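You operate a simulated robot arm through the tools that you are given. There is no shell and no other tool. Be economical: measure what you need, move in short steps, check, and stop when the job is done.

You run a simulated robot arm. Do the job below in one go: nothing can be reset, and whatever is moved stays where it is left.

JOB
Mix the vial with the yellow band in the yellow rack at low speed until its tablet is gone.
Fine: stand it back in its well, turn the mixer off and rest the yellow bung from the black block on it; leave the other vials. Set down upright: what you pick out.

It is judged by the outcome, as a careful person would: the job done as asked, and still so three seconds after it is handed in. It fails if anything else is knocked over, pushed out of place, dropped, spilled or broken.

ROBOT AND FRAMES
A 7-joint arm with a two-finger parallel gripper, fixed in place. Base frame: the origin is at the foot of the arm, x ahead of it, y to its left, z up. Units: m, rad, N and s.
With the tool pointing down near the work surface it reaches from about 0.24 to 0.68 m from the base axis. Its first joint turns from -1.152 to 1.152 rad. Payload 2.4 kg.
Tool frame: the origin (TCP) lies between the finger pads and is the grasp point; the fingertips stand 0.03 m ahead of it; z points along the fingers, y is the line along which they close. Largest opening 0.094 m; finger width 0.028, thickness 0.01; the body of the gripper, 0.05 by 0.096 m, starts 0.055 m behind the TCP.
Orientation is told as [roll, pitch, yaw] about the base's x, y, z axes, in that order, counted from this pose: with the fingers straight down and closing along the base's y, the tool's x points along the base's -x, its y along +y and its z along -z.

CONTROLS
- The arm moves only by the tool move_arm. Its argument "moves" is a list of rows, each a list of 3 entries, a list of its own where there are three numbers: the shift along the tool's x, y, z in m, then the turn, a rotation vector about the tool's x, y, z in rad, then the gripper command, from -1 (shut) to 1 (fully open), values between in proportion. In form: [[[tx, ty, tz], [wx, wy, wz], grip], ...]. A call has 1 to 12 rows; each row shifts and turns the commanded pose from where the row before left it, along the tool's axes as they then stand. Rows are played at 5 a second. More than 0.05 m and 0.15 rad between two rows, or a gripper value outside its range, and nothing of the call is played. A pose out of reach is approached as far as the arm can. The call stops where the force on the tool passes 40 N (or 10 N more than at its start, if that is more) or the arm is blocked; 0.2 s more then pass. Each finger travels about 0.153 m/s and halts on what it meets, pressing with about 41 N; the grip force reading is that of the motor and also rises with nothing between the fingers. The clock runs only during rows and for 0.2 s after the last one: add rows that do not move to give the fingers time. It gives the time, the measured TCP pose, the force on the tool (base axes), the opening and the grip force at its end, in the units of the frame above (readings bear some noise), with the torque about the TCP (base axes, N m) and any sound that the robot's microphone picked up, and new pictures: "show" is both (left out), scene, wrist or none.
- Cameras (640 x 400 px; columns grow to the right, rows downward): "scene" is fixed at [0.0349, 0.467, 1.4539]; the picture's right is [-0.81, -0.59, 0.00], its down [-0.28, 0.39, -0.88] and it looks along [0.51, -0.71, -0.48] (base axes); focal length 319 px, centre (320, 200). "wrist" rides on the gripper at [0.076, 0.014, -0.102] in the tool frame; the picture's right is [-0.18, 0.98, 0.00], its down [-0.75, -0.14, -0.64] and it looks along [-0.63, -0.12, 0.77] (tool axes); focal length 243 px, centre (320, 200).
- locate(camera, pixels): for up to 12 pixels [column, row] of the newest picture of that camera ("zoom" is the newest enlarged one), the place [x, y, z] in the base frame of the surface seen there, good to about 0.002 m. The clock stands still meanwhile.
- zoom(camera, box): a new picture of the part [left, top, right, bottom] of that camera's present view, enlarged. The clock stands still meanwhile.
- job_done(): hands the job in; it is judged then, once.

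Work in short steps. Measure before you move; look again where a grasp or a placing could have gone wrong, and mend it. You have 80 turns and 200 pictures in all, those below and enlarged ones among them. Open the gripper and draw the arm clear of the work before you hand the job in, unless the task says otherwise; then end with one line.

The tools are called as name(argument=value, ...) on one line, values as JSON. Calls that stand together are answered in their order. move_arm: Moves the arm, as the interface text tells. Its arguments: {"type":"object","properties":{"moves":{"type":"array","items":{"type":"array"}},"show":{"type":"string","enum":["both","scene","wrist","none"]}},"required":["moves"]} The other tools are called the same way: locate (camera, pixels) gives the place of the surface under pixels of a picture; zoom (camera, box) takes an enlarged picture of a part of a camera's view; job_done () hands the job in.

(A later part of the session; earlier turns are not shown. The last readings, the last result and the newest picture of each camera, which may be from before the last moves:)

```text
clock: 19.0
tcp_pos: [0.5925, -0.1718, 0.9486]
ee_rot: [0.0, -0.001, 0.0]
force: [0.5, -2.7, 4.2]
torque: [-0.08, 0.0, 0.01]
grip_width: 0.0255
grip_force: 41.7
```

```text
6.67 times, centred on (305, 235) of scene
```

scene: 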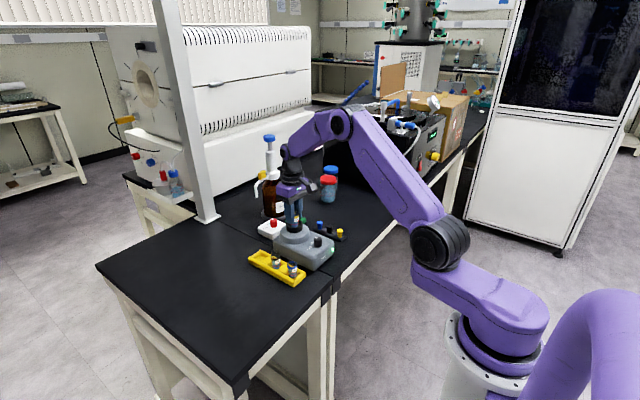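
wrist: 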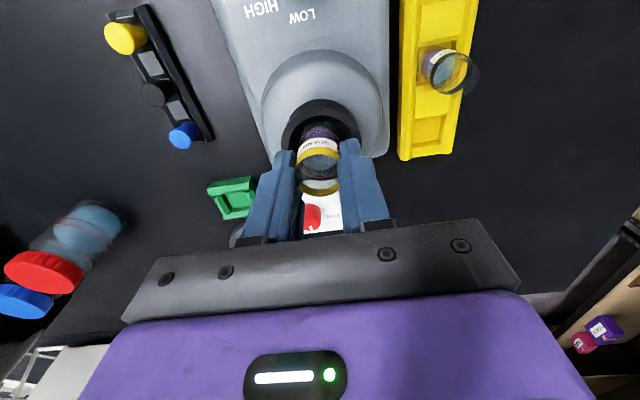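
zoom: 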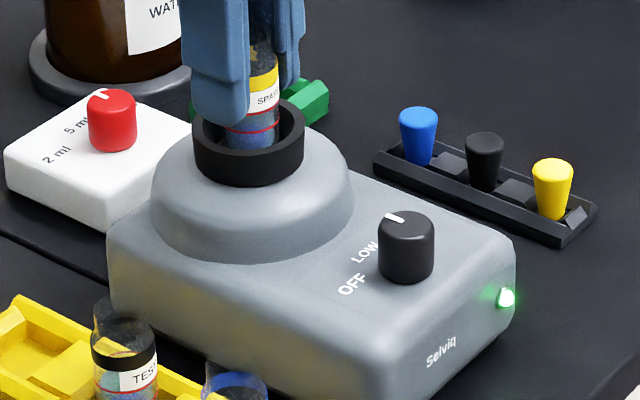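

The lamp is lit green, so it runs while pressed at LOW. Hold for a couple of seconds and inspect the vial.

move_arm(moves=[[[0, 0, 0], [0, 0, 0], -0.55], [[0, 0, 0], [0, 0, 0], -0.55], [[0, 0, 0], [0, 0, 0], -0.55], [[0, 0, 0], [0, 0, 0], -0.55], [[0, 0, 0], [0, 0, 0], -0.55], [[0, 0, 0], [0, 0, 0], -0.55], [[0, 0, 0], [0, 0, 0], -0.55], [[0, 0, 0], [0, 0, 0], -0.55], [[0, 0, 0], [0, 0, 0], -0.55], [[0, 0, 0], [0, 0, 0], -0.55], [[0, 0, 0], [0, 0, 0], -0.55], [[0, 0, 0], [0, 0, 0], -0.55]], show="both")

zoom(camera="scene", box=[284, 205, 312, 230])

zoom(camera="wrist", box=[280, 90, 360, 210])

```text
clock: 21.6
tcp_pos: [0.5921, -0.1701, 0.9481]
ee_rot: [0.0, 0.001, 0.001]
force: [-1.1, 0.6, 2.7]
torque: [-0.01, 0.02, -0.03]
grip_width: 0.0255
grip_force: 40.9
```

scene: 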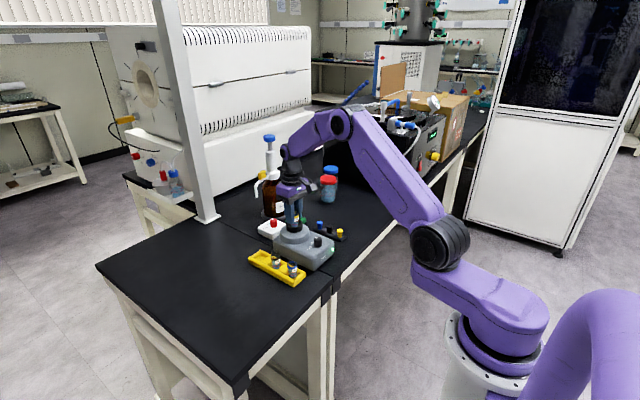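
wrist: 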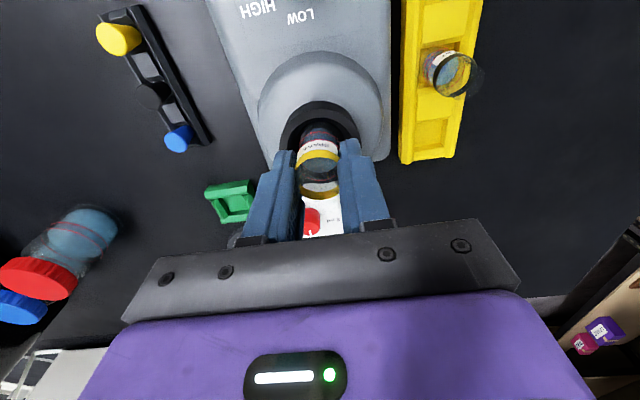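

```text
16.00 times, centred on (298, 218) of scene
```

zoom: 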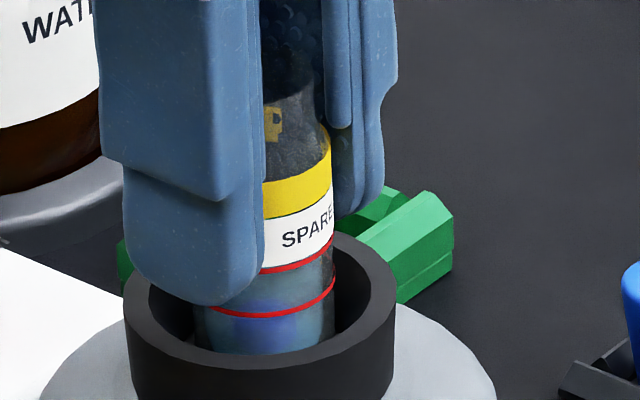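

```text
3.33 times, centred on (320, 150) of wrist
```

zoom: 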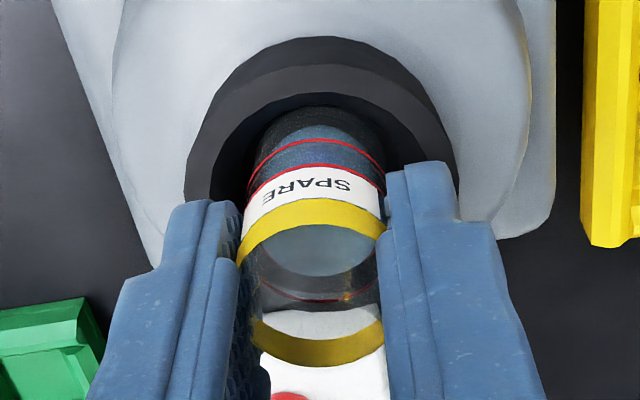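

Tablet shrinking but still visible (blob at (265,325)). Press 1 mm more to be sure it stays triggered, keep holding, and check the lamp.

move_arm(moves=[[[0, 0, 0.001], [0, 0, 0], -0.55], [[0, 0, 0], [0, 0, 0], -0.55], [[0, 0, 0], [0, 0, 0], -0.55], [[0, 0, 0], [0, 0, 0], -0.55], [[0, 0, 0], [0, 0, 0], -0.55], [[0, 0, 0], [0, 0, 0], -0.55], [[0, 0, 0], [0, 0, 0], -0.55], [[0, 0, 0], [0, 0, 0], -0.55], [[0, 0, 0], [0, 0, 0], -0.55], [[0, 0, 0], [0, 0, 0], -0.55], [[0, 0, 0], [0, 0, 0], -0.55], [[0, 0, 0], [0, 0, 0], -0.55]], show="none")

zoom(camera="scene", box=[280, 210, 340, 265])

zoom(camera="scene", box=[288, 217, 308, 232])

```text
clock: 24.2
tcp_pos: [0.5927, -0.1708, 0.9468]
ee_rot: [0.001, -0.001, 0.004]
force: [0.8, 3.9, 6.1]
torque: [0.71, -0.01, -0.02]
grip_width: 0.0252
grip_force: 41.2
```

```text
7.27 times, centred on (310, 238) of scene
```

zoom: 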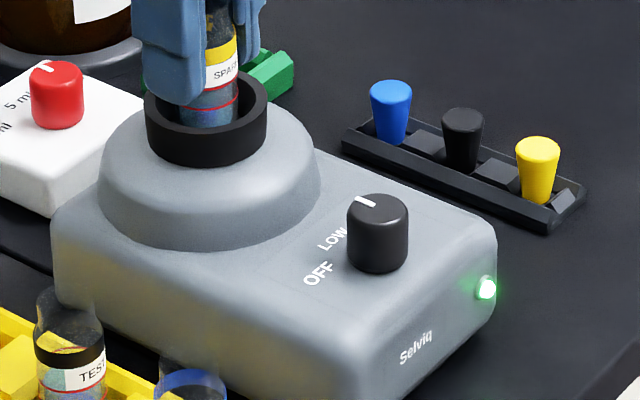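

```text
16.00 times, centred on (298, 224) of scene
```

zoom: 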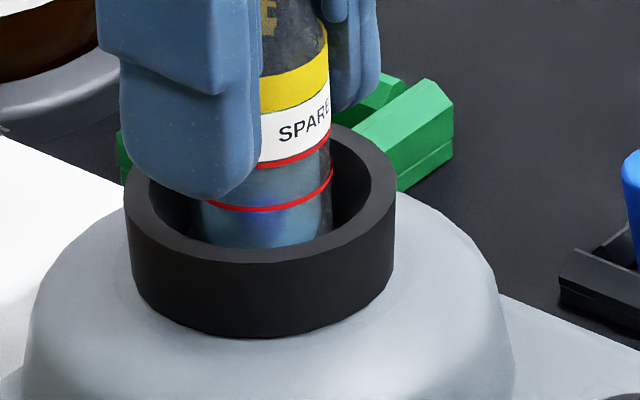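

Lamp still on, blob getting smaller. Keep holding.

move_arm(moves=[[[0, 0, 0], [0, 0, 0], -0.55], [[0, 0, 0], [0, 0, 0], -0.55], [[0, 0, 0], [0, 0, 0], -0.55], [[0, 0, 0], [0, 0, 0], -0.55], [[0, 0, 0], [0, 0, 0], -0.55], [[0, 0, 0], [0, 0, 0], -0.55], [[0, 0, 0], [0, 0, 0], -0.55], [[0, 0, 0], [0, 0, 0], -0.55], [[0, 0, 0], [0, 0, 0], -0.55], [[0, 0, 0], [0, 0, 0], -0.55], [[0, 0, 0], [0, 0, 0], -0.55], [[0, 0, 0], [0, 0, 0], -0.55]], show="none")

zoom(camera="scene", box=[288, 217, 308, 232])

```text
clock: 26.8
tcp_pos: [0.5928, -0.171, 0.9472]
ee_rot: [-0.001, 0.001, 0.0]
force: [0.6, 0.6, 3.2]
torque: [0.04, 0.0, -0.02]
grip_width: 0.0255
grip_force: 40.9
```

```text
16.00 times, centred on (298, 224) of scene
```

zoom: 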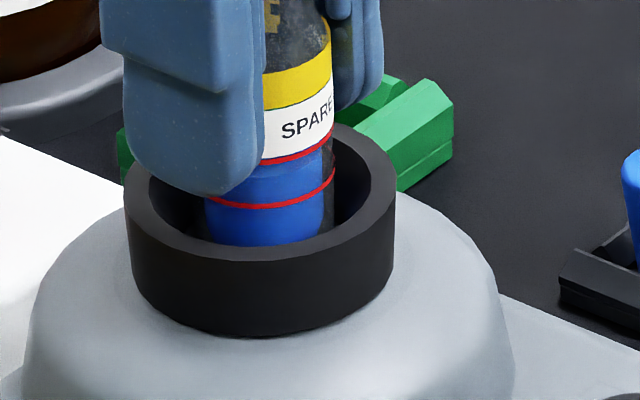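

The liquid has turned uniformly deep blue. Lift out of the cup and inspect for any remaining tablet.

move_arm(moves=[[[0, 0, -0.01], [0, 0, 0], -0.55], [[0, 0, -0.02], [0, 0, 0], -0.55], [[0, 0, -0.023], [0, 0, 0], -0.55], [[0, 0, 0], [0, 0, 0], -0.55]], show="both")

zoom(camera="scene", box=[285, 197, 309, 221])

zoom(camera="wrist", box=[280, 100, 360, 210])

zoom(camera="scene", box=[280, 210, 340, 265])

```text
clock: 27.8
tcp_pos: [0.593, -0.1704, 1.0005]
ee_rot: [0.0, 0.0, 0.0]
force: [0.8, -0.2, -0.2]
torque: [-0.02, 0.0, -0.02]
grip_width: 0.0254
grip_force: 41.3
```

scene: 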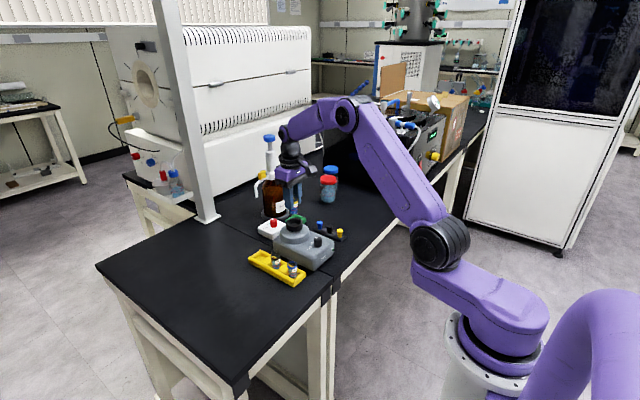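
wrist: 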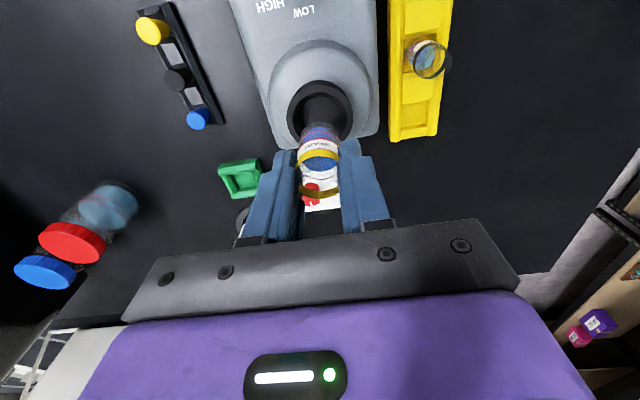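

```text
16.00 times, centred on (297, 209) of scene
```

zoom: 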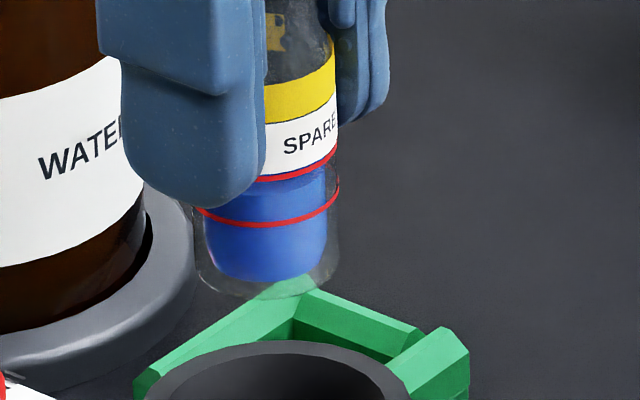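

```text
3.64 times, centred on (320, 155) of wrist
```

zoom: 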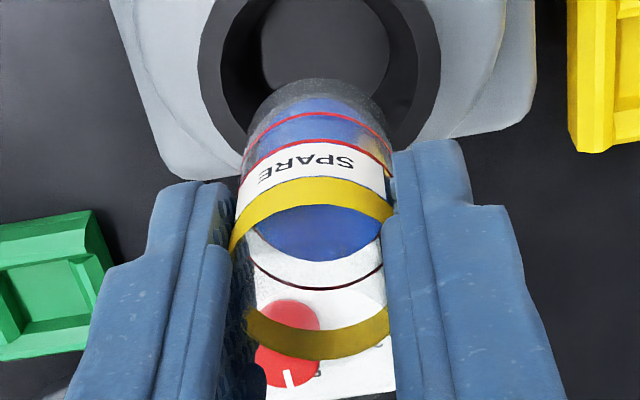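

```text
7.27 times, centred on (310, 238) of scene
```

zoom: 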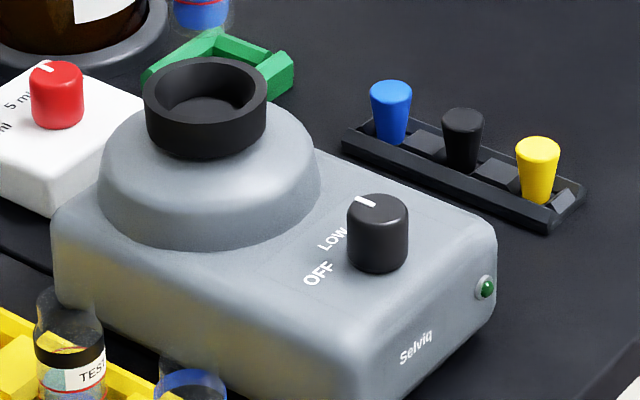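

Uniform blue, no tablet; lamp off when unpressed. Carry the vial back over its well (0.646,-0.065).

move_arm(moves=[[[-0.01, 0.02, 0], [0, 0, 0], -0.55], [[-0.015, 0.025, 0], [0, 0, 0], -0.55], [[-0.015, 0.025, 0], [0, 0, 0], -0.55], [[-0.01, 0.025, 0], [0, 0, 0], -0.55], [[-0.003, 0.0102, 0], [0, 0, 0], -0.55], [[0, 0, 0.03], [0, 0, 0], -0.55], [[0, 0, 0.03], [0, 0, 0], -0.55], [[0, 0, 0.02], [0, 0, 0], -0.55], [[0, 0, 0], [0, 0, 0], -0.55]], show="both")

zoom(camera="scene", box=[240, 225, 300, 285])

```text
clock: 29.8
tcp_pos: [0.6449, -0.0663, 0.9202]
ee_rot: [-0.001, 0.0, 0.001]
force: [0.4, 0.1, 0.2]
torque: [0.0, -0.02, -0.01]
grip_width: 0.0256
grip_force: 41.5
```

scene: 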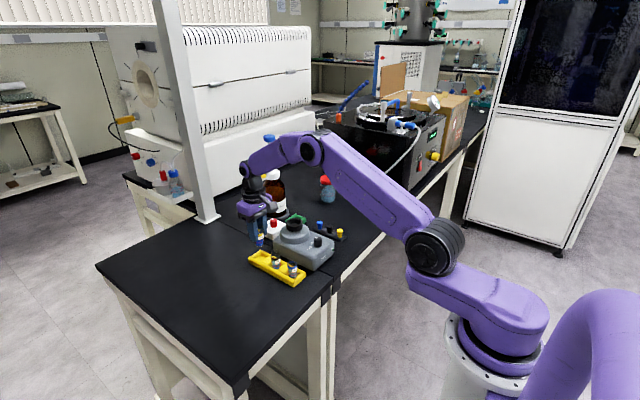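
wrist: 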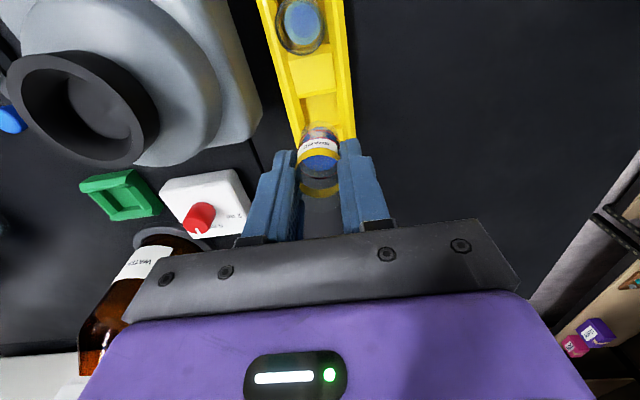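

```text
6.67 times, centred on (270, 255) of scene
```

zoom: 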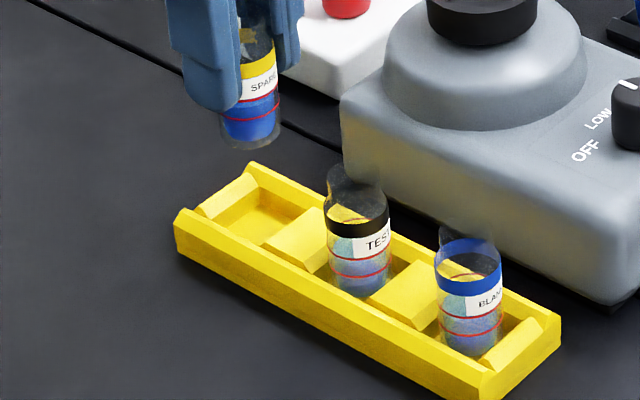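

Aligned over the empty well. Lower gently.

move_arm(moves=[[[-0.0008, 0.0011, 0.02], [0, 0, 0], -0.55], [[0, 0, 0.02], [0, 0, 0], -0.55], [[0, 0, 0.01], [0, 0, 0], -0.55], [[0, 0, 0.006], [0, 0, 0], -0.55], [[0, 0, 0], [0, 0, 0], -0.55]], show="both")

zoom(camera="scene", box=[240, 225, 300, 285])

```text
clock: 31.0
tcp_pos: [0.6463, -0.0639, 0.8635]
ee_rot: [0.0, 0.001, 0.001]
force: [0.0, -0.5, -0.7]
torque: [0.0, -0.01, -0.02]
grip_width: 0.0254
grip_force: 41.2
```

scene: 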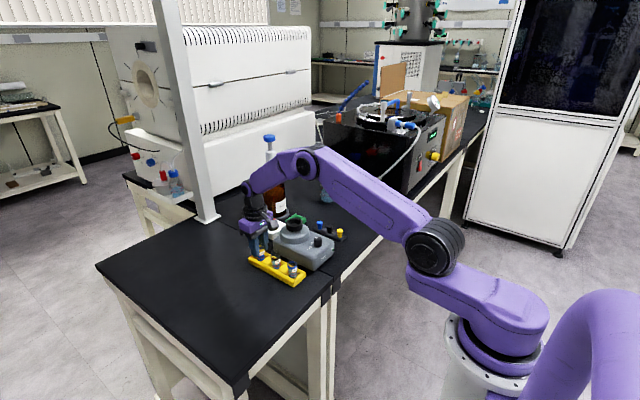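
wrist: 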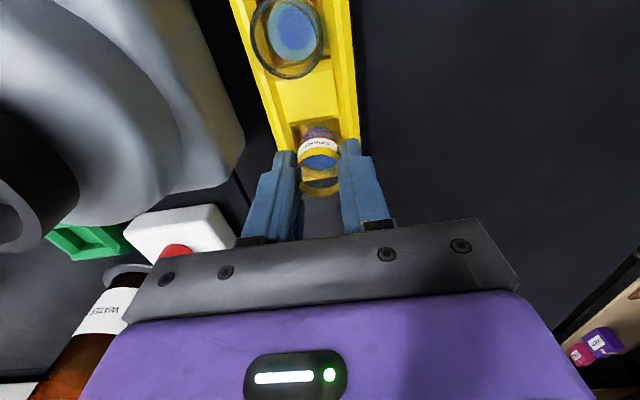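

```text
6.67 times, centred on (270, 255) of scene
```

zoom: 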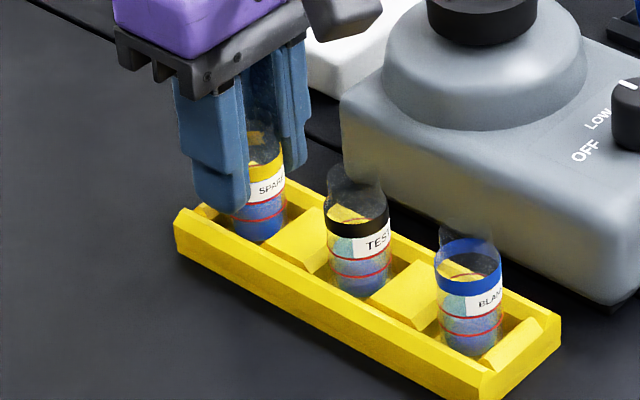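

Seated in the well with no side force. Lower the last few mm until contact.

move_arm(moves=[[[0, 0, 0.002], [0, 0, 0], -0.55], [[0, 0, 0.001], [0, 0, 0], -0.55], [[0, 0, 0], [0, 0, 0], -0.55]], show="none")

```text
clock: 31.8
tcp_pos: [0.6462, -0.0645, 0.8623]
ee_rot: [-0.001, 0.0, 0.001]
force: [-1.2, 0.5, 8.8]
torque: [0.07, 0.1, 0.0]
grip_width: 0.0255
grip_force: 41.3
```

Floor contact (8.8 N). Release to a partial opening, then rise.

move_arm(moves=[[[0, 0, -0.001], [0, 0, 0], -0.55], [[0, 0, 0], [0, 0, 0], -0.3], [[0, 0, 0], [0, 0, 0], 0.0], [[0, 0, 0], [0, 0, 0], 0.1], [[0, 0, -0.02], [0, 0, 0], 0.1], [[0, 0, -0.03], [0, 0, 0], 0.1], [[0, 0, -0.03], [0, 0, 0], 0.1], [[0.02, -0.02, -0.02], [0, 0, 0], 0.1], [[0, 0, 0], [0, 0, 0], 0.1]], show="both")

zoom(camera="scene", box=[240, 225, 300, 285])

```text
clock: 33.8
tcp_pos: [0.6259, -0.0849, 0.9617]
ee_rot: [0.001, 0.0, 0.0]
force: [0.2, -0.4, 0.6]
torque: [0.0, -0.01, -0.04]
grip_width: 0.0516
grip_force: 0.1
```

scene: 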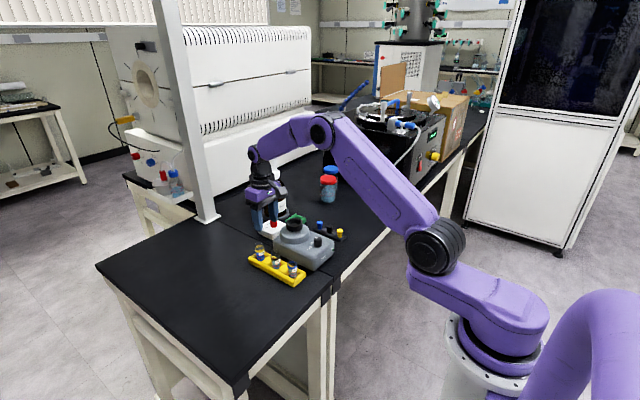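
wrist: 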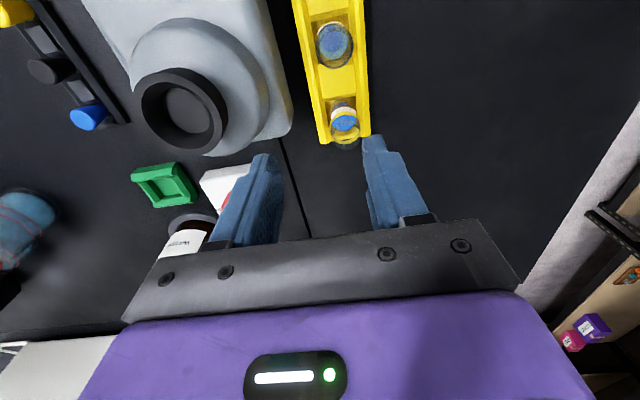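

```text
6.67 times, centred on (270, 255) of scene
```

zoom: 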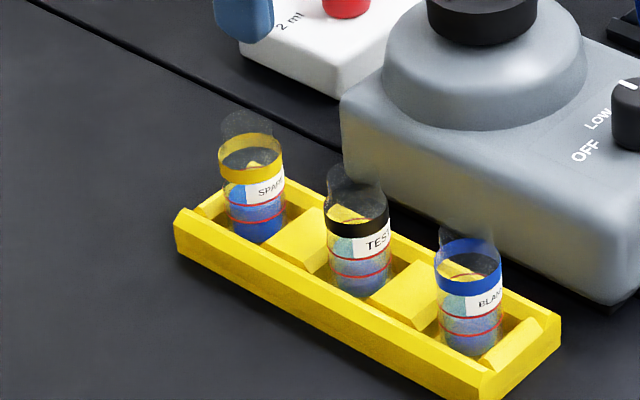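

Vial stands upright in its well. Now back to the knob: travel above it, then pre-rotate to yaw −0.98.

move_arm(moves=[[[0.03, -0.025, -0.01], [0, 0, 0], 0.1], [[0.035, -0.025, 0], [0, 0, 0], 0.1], [[0.035, -0.02, 0], [0, 0, 0], 0.1], [[0.0265, -0.0151, 0], [0, 0, 0], 0.1], [[0, 0, 0], [0, 0, 0.14], 0.1], [[0, 0, 0], [0, 0, 0.14], 0.1], [[0, 0, 0], [0, 0, 0.14], 0.1], [[0, 0, 0], [0, 0, 0.14], 0.1], [[0, 0, 0], [0, 0, 0.14], 0.1], [[0, 0, 0], [0, 0, 0.14], 0.1], [[0, 0, 0], [0, 0, 0.14], 0.1], [[0, 0, 0], [0, 0, 0], 0.1]], show="scene")

```text
clock: 36.4
tcp_pos: [0.5, -0.1688, 0.9731]
ee_rot: [-0.001, -0.001, -0.983]
force: [0.8, 0.0, 0.3]
torque: [0.02, 0.02, -0.01]
grip_width: 0.0519
grip_force: 0.1
```

scene: 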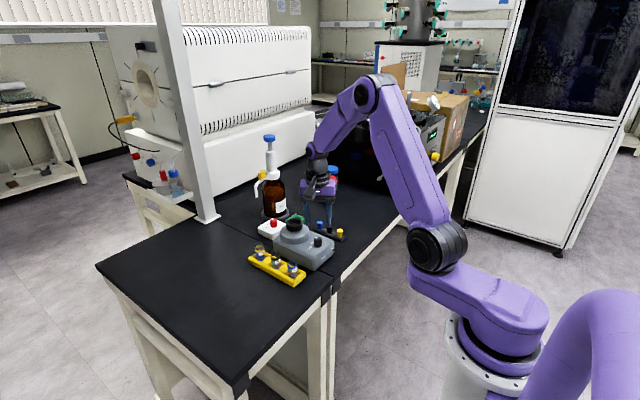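

Directly above the knob; descend to z≈0.901, close on it, and look.

move_arm(moves=[[[0, 0, 0.03], [0, 0, 0], 0.1], [[0, 0, 0.03], [0, 0, 0], 0.1], [[0, 0, 0.012], [0, 0, 0], 0.1], [[0, 0, 0], [0, 0, 0], -0.3], [[0, 0, 0], [0, 0, 0], -0.6], [[0, 0, 0], [0, 0, 0], -0.6]], show="wrist")

```text
clock: 37.8
tcp_pos: [0.4989, -0.1696, 0.8999]
ee_rot: [0.0, 0.0, -0.98]
force: [-3.2, -2.2, -3.0]
torque: [-0.34, -0.29, 0.02]
grip_width: 0.025
grip_force: 45.4
```

wrist: 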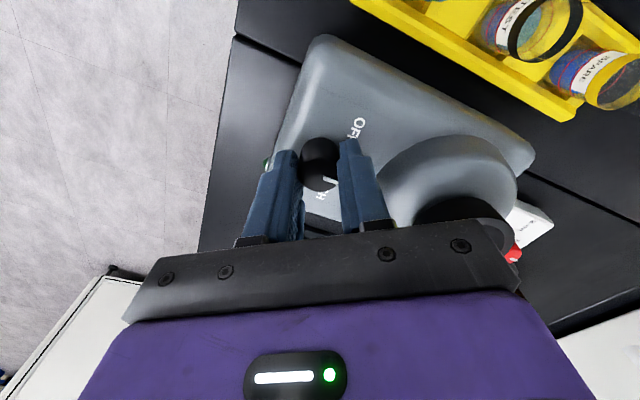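

Gripped. Turn back 0.98 rad to OFF, release, rise and look.

move_arm(moves=[[[0, 0, 0], [0, 0, -0.14], -0.6], [[0, 0, 0], [0, 0, -0.14], -0.6], [[0, 0, 0], [0, 0, -0.14], -0.6], [[0, 0, 0], [0, 0, -0.14], -0.6], [[0, 0, 0], [0, 0, -0.14], -0.6], [[0, 0, 0], [0, 0, -0.14], -0.6], [[0, 0, 0], [0, 0, -0.14], -0.6], [[0, 0, 0], [0, 0, 0], -0.6], [[0, 0, 0], [0, 0, 0], 0.1], [[0, 0, 0], [0, 0, 0], 0.1], [[0, 0, -0.035], [0, 0, 0], 0.1], [[0, 0, -0.035], [0, 0, 0], 0.1]], show="both")

zoom(camera="scene", box=[296, 226, 340, 254])

zoom(camera="wrist", box=[260, 80, 380, 180])

```text
clock: 40.4
tcp_pos: [0.5001, -0.1692, 0.9707]
ee_rot: [-0.001, -0.001, 0.0]
force: [-0.1, 1.0, -0.2]
torque: [-0.01, -0.01, 0.0]
grip_width: 0.0518
grip_force: 0.1
```

scene: 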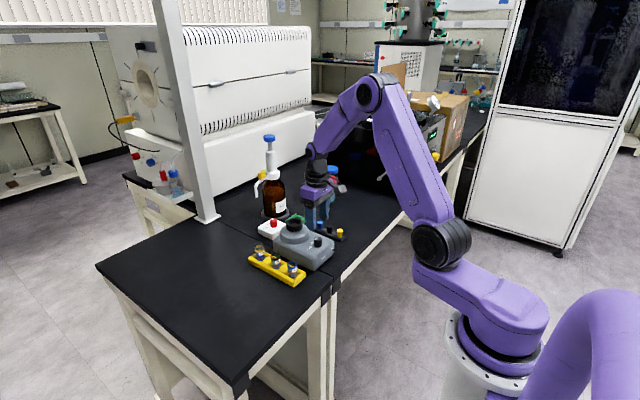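
wrist: 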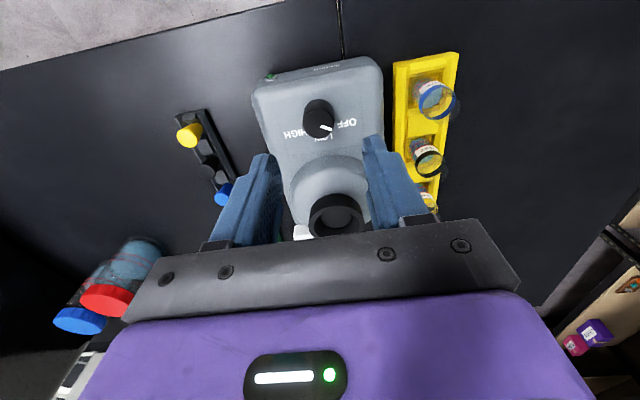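

```text
14.29 times, centred on (318, 240) of scene
```

zoom: 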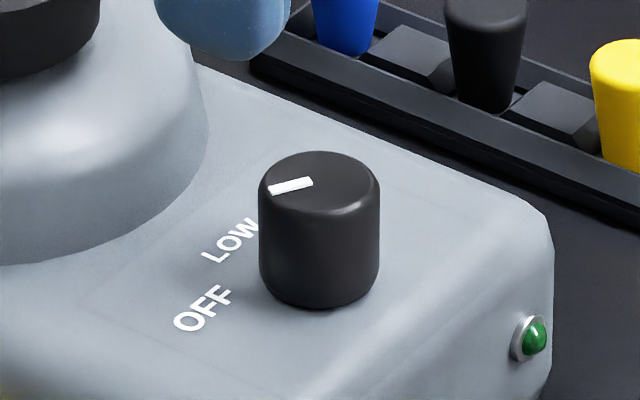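

```text
4.00 times, centred on (320, 130) of wrist
```

zoom: 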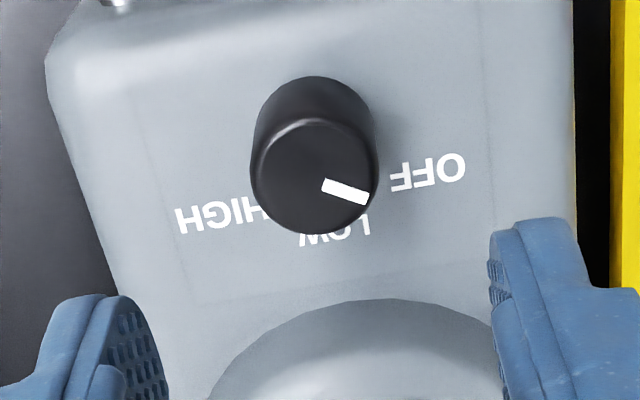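

Knob back at its original OFF position, lamp dark. Now move to view the black block with the yellow bung; first check nearby flasks.

locate(camera="wrist", pixels=[[188, 135], [183, 132], [195, 143], [110, 298], [80, 320], [140, 250], [207, 152], [222, 195]])

move_arm(moves=[[[0.02, -0.035, -0.01], [0, 0, 0], 0.1], [[0.02, -0.035, -0.01], [0, 0, 0], 0.1], [[0.025, -0.035, 0], [0, 0, 0], 0.1], [[0.025, -0.035, 0], [0, 0, 0], 0.1], [[0, 0, 0], [0, 0, 0], 0.1]], show="wrist")

zoom(camera="wrist", box=[260, 120, 400, 230])

```text
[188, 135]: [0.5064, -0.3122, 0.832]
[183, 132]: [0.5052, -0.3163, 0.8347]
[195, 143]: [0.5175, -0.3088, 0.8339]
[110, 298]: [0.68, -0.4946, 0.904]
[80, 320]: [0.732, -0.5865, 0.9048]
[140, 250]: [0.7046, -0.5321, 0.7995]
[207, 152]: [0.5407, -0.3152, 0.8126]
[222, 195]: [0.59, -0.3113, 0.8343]
```

```text
clock: 41.6
tcp_pos: [0.4092, -0.3086, 0.9921]
ee_rot: [-0.001, 0.001, 0.0]
force: [0.5, 0.0, -0.1]
torque: [0.01, 0.0, 0.0]
grip_width: 0.0513
grip_force: 0.2
```

wrist: 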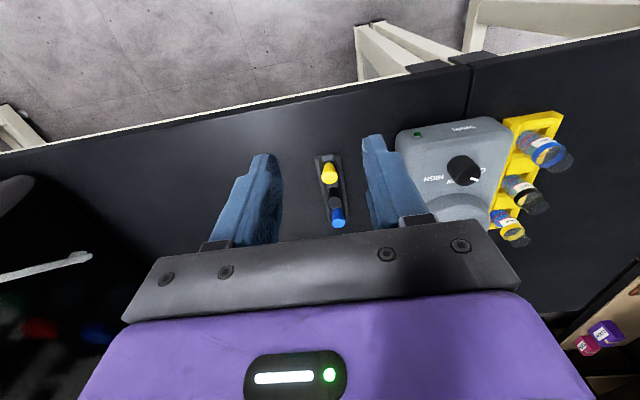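

```text
3.64 times, centred on (330, 175) of wrist
```

zoom: 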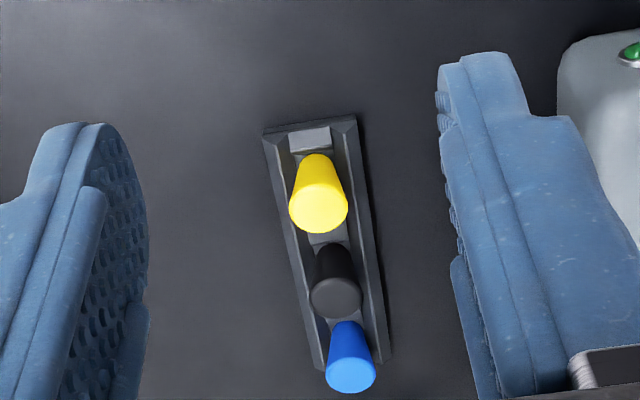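

zoom(camera="wrist", box=[305, 145, 355, 200])

zoom(camera="scene", box=[312, 212, 352, 248])

```text
7.27 times, centred on (330, 172) of wrist
```

zoom: 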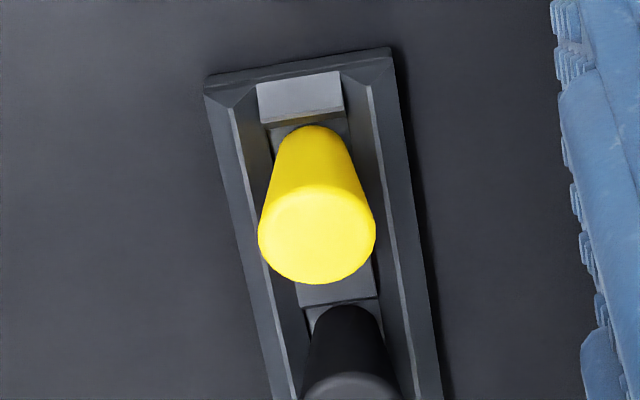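

```text
11.11 times, centred on (332, 230) of scene
```

zoom: 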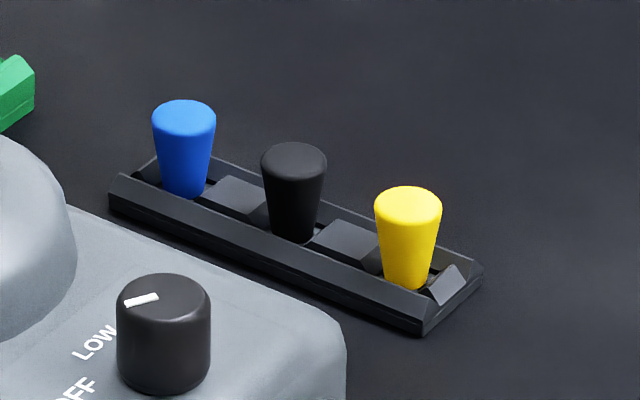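

locate(camera="zoom", pixels=[[408, 203], [379, 206], [437, 206], [408, 191], [408, 218], [405, 283], [425, 310], [455, 253], [478, 266], [300, 160], [185, 115], [120, 190]])

locate(camera="wrist", pixels=[[329, 178], [322, 178], [337, 178], [329, 171.5], [329, 183], [329, 165], [315, 160], [341, 170], [319, 156], [334, 153], [338, 215], [334, 200]])

```text
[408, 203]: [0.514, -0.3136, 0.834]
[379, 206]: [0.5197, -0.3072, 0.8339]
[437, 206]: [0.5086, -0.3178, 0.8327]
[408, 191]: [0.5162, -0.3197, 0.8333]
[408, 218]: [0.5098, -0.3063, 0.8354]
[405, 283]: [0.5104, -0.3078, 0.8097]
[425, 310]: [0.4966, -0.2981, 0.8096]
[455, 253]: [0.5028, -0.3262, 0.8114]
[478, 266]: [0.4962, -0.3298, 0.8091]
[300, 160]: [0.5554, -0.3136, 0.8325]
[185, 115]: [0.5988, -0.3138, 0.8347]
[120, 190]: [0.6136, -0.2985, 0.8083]
```

```text
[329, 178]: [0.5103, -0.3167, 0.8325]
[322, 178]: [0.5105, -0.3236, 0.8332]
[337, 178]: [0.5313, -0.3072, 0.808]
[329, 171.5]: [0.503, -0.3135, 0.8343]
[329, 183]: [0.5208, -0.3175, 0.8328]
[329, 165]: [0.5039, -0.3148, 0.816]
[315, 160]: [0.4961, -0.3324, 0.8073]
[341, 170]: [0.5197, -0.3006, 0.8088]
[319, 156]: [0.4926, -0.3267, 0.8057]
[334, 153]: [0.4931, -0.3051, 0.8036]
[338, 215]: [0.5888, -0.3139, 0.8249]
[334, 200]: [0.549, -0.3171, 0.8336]
```

Yellow bung: top centre ≈(0.512,-0.3145), z 0.834, Ø≈0.018, tapering; rails at 0.81. Hover above it.

move_arm(moves=[[[-0.03, -0.001, 0.02], [0, 0, 0], 0.0], [[-0.03, -0.002, 0.03], [0, 0, 0], 0.0], [[-0.03, -0.002, 0.03], [0, 0, 0], 0.0], [[-0.0128, -0.001, 0.01], [0, 0, 0], 0.0], [[0, 0, 0], [0, 0, 0], 0.0]], show="both")

zoom(camera="wrist", box=[240, 90, 400, 220])

```text
clock: 42.8
tcp_pos: [0.5124, -0.3136, 0.9003]
ee_rot: [0.0, 0.0, 0.001]
force: [-0.5, -0.4, 0.1]
torque: [0.03, 0.02, 0.0]
grip_width: 0.047
grip_force: 0.0
```

scene: 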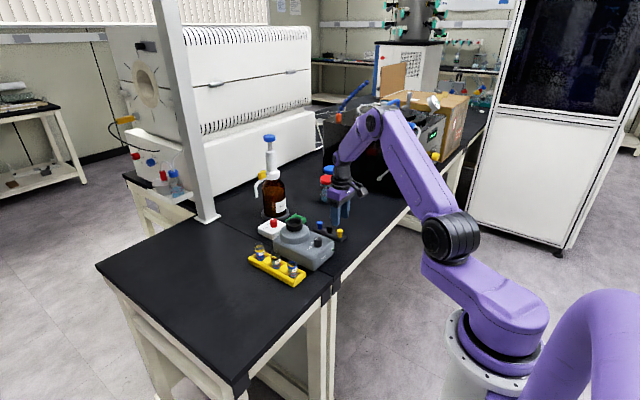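
wrist: 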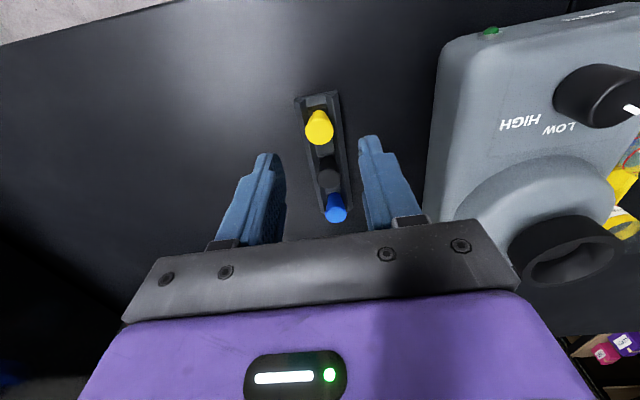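

```text
3.08 times, centred on (320, 155) of wrist
```

zoom: 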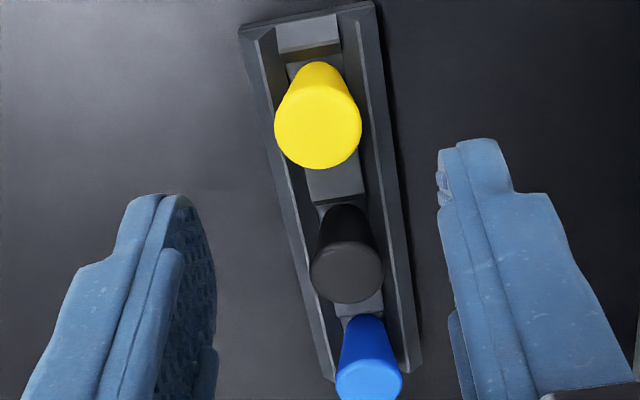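

locate(camera="zoom", pixels=[[318, 127], [280, 127], [357, 125], [318, 164], [318, 92]])

move_arm(moves=[[[0, 0, 0.025], [0, 0, 0], 0.0], [[0, -0.0008, 0.024], [0, 0, 0], 0.0], [[0, 0, 0], [0, 0, 0], 0.0]], show="both")

zoom(camera="scene", box=[305, 195, 365, 250])

```text
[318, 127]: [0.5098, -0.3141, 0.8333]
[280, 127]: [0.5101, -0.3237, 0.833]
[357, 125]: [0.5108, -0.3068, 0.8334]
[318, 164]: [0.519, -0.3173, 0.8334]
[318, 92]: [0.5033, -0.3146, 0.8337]
```

```text
clock: 43.6
tcp_pos: [0.5127, -0.3173, 0.8509]
ee_rot: [0.0, 0.002, 0.0]
force: [0.6, -0.4, 0.5]
torque: [0.02, 0.03, 0.02]
grip_width: 0.0471
grip_force: 0.0
```

scene: 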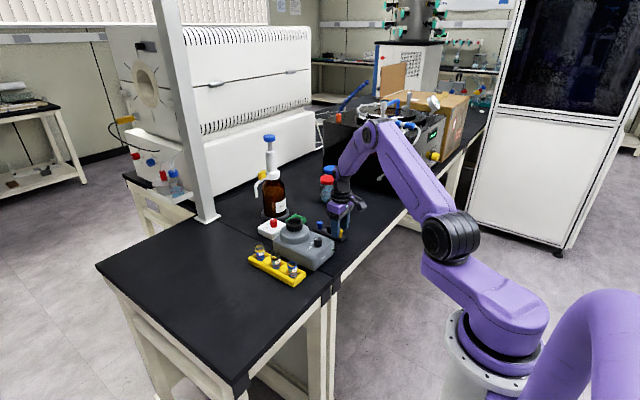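
wrist: 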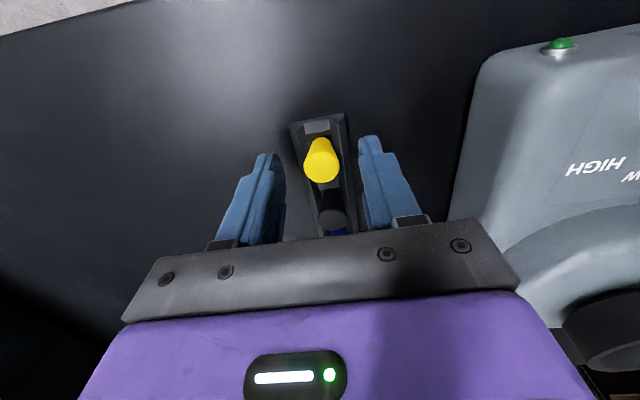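

```text
7.27 times, centred on (335, 222) of scene
```

zoom: 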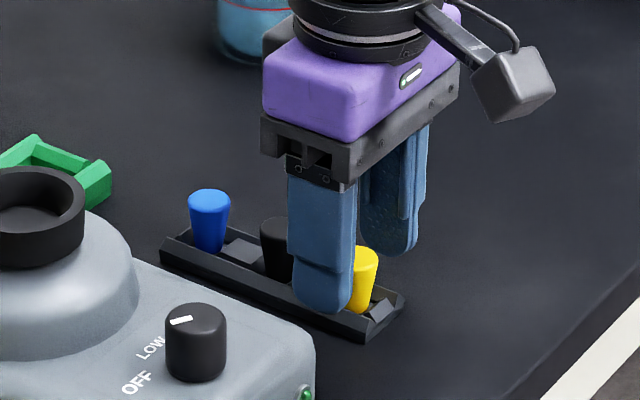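

Bung is between the fingers (wrist col 321, fingers 268–373). Close.

move_arm(moves=[[[0.001, 0.0005, 0], [0, 0, 0], 0.0], [[0, 0, 0], [0, 0, 0], -0.4], [[0, 0, 0], [0, 0, 0], -0.75], [[0, 0, 0], [0, 0, 0], -0.75]], show="wrist")

```text
clock: 44.6
tcp_pos: [0.5121, -0.3151, 0.8513]
ee_rot: [0.001, -0.002, 0.001]
force: [-0.5, -0.5, 0.0]
torque: [0.02, 0.02, 0.01]
grip_width: 0.0149
grip_force: 26.3
```

wrist: 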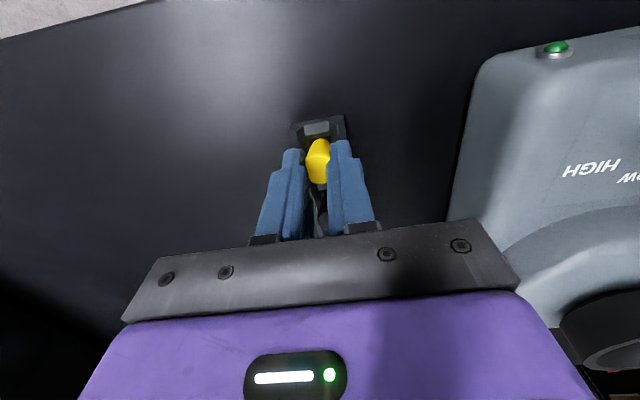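

move_arm(moves=[[[0, 0, 0], [0, 0, 0], -0.75], [[0, 0, 0], [0, 0, 0], -0.75]], show="none")

zoom(camera="wrist", box=[270, 100, 370, 220])

```text
clock: 45.2
tcp_pos: [0.511, -0.3162, 0.8502]
ee_rot: [0.0, 0.002, 0.001]
force: [-0.5, -0.1, 0.8]
torque: [0.01, -0.03, -0.01]
grip_width: 0.0148
grip_force: 26.6
```

```text
3.33 times, centred on (320, 160) of wrist
```

zoom: 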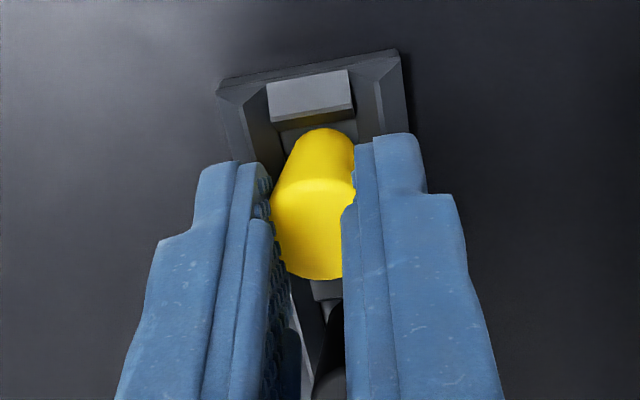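

Held (0.0148 m, 26 N). Lift slowly and check.

move_arm(moves=[[[0, 0, -0.01], [0, 0, 0], -0.75], [[0, 0, -0.02], [0, 0, 0], -0.75], [[0, 0, -0.035], [0, 0, 0], -0.75], [[0, 0, -0.04], [0, 0, 0], -0.75], [[0, 0, -0.04], [0, 0, 0], -0.75], [[0, 0, 0], [0, 0, 0], -0.75]], show="both")

zoom(camera="scene", box=[310, 180, 365, 235])

zoom(camera="wrist", box=[270, 100, 370, 220])

```text
clock: 46.6
tcp_pos: [0.5122, -0.3144, 0.9963]
ee_rot: [-0.001, 0.0, -0.001]
force: [0.1, 0.5, -0.9]
torque: [0.0, 0.02, 0.01]
grip_width: 0.0146
grip_force: 3.1
```

scene: 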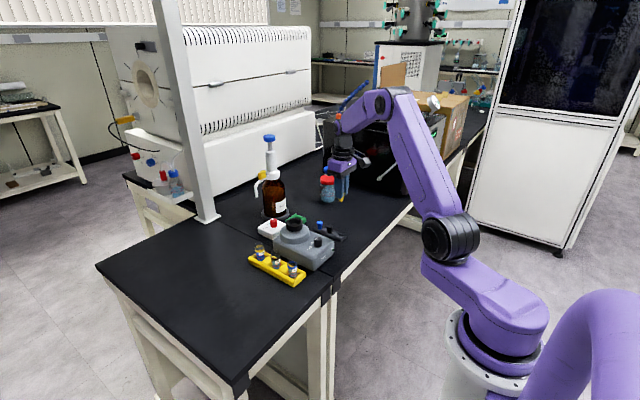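
wrist: 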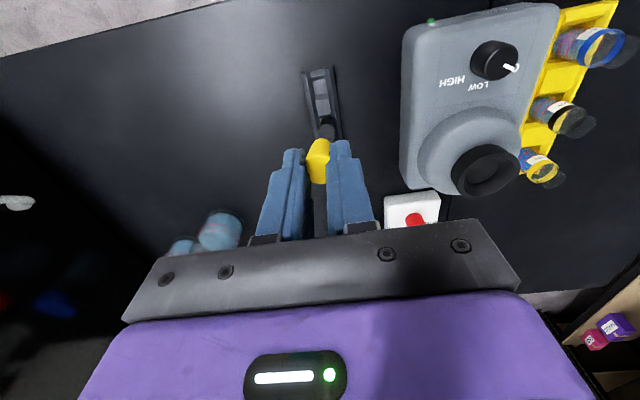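

```text
7.27 times, centred on (338, 208) of scene
```

zoom: 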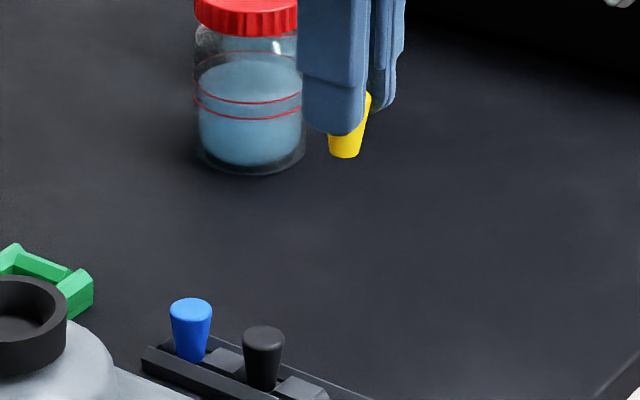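

```text
3.33 times, centred on (320, 160) of wrist
```

zoom: 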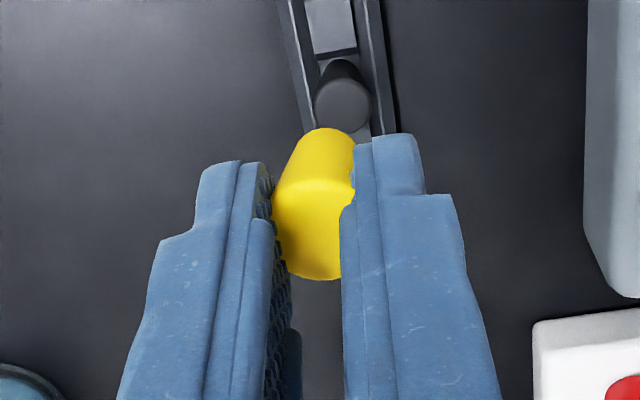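

Bung held upright, but grip force has dropped to 3 N; tighten.

move_arm(moves=[[[0, 0, 0], [0, 0, 0], -0.85], [[0, 0, 0], [0, 0, 0], -0.95], [[0, 0, 0], [0, 0, 0], -0.95]], show="wrist")

zoom(camera="scene", box=[325, 185, 355, 210])

```text
clock: 47.4
tcp_pos: [0.5119, -0.3155, 0.9964]
ee_rot: [-0.001, 0.001, 0.002]
force: [0.1, 0.7, -0.4]
torque: [0.0, -0.01, 0.0]
grip_width: 0.0081
grip_force: 40.7
```

wrist: 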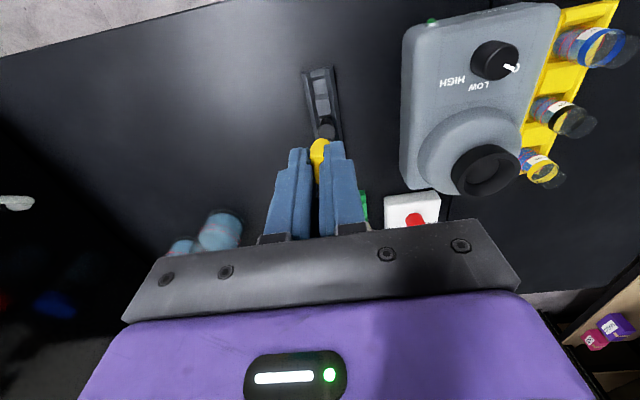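

```text
16.00 times, centred on (340, 198) of scene
```

zoom: 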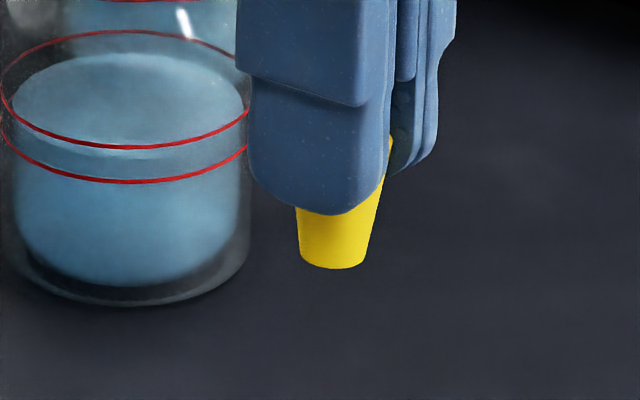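

Bung is held, its bottom ≈0.047 m below the TCP. Ease the squeeze slightly and carry it over toward the vial, staying high.

move_arm(moves=[[[0, 0, -0.02], [0, 0, 0], -0.85], [[0, 0.04, 0], [0, 0, 0], -0.85], [[0, 0.04, 0], [0, 0, 0], -0.85], [[-0.015, 0.04, 0], [0, 0, 0], -0.85], [[-0.02, 0.04, 0], [0, 0, 0], -0.85], [[-0.025, 0.035, 0], [0, 0, 0], -0.85], [[-0.025, 0.03, 0], [0, 0, 0], -0.85], [[-0.025, 0.0247, 0], [0, 0, 0], -0.85], [[-0.024, 0, 0], [0, 0, 0], -0.85], [[0, 0, 0.02], [0, 0, 0], -0.85], [[0, 0, 0], [0, 0, 0], -0.85]], show="both")

zoom(camera="scene", box=[240, 210, 290, 270])

zoom(camera="wrist", box=[280, 80, 380, 200])

```text
clock: 49.8
tcp_pos: [0.6457, -0.065, 0.9955]
ee_rot: [0.001, 0.0, -0.001]
force: [0.0, -0.3, 0.7]
torque: [0.02, -0.02, 0.0]
grip_width: 0.0097
grip_force: 40.9
```

scene: 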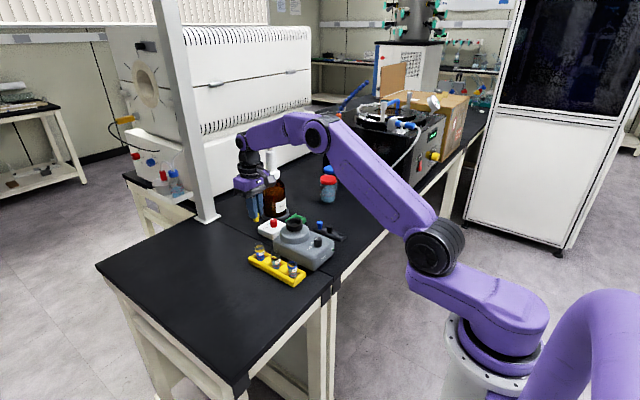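
wrist: 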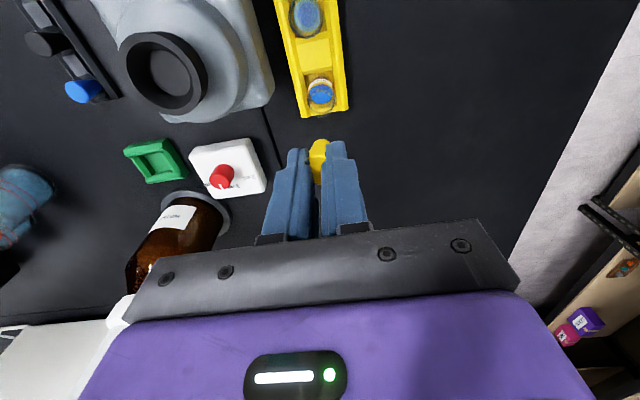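

```text
6.67 times, centred on (265, 240) of scene
```

zoom: 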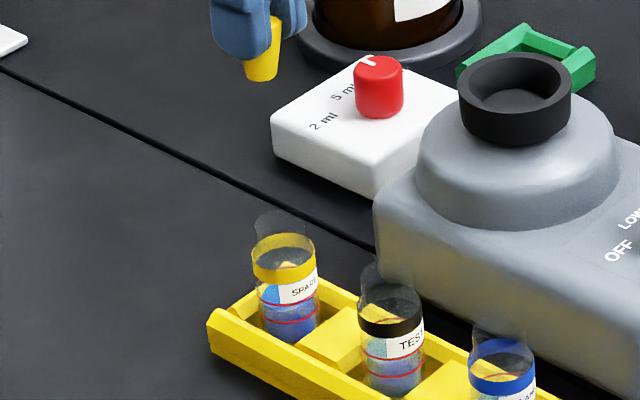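

```text
3.33 times, centred on (330, 140) of wrist
```

zoom: 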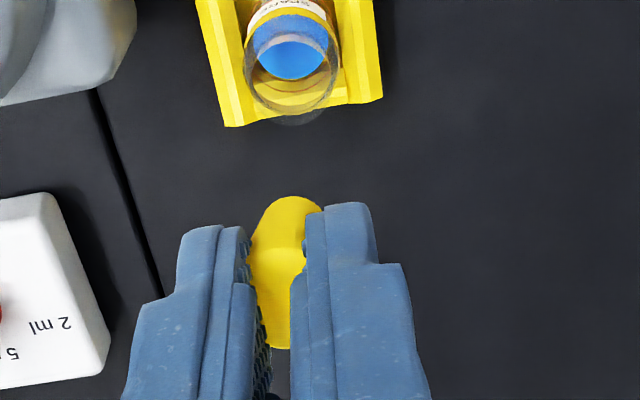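

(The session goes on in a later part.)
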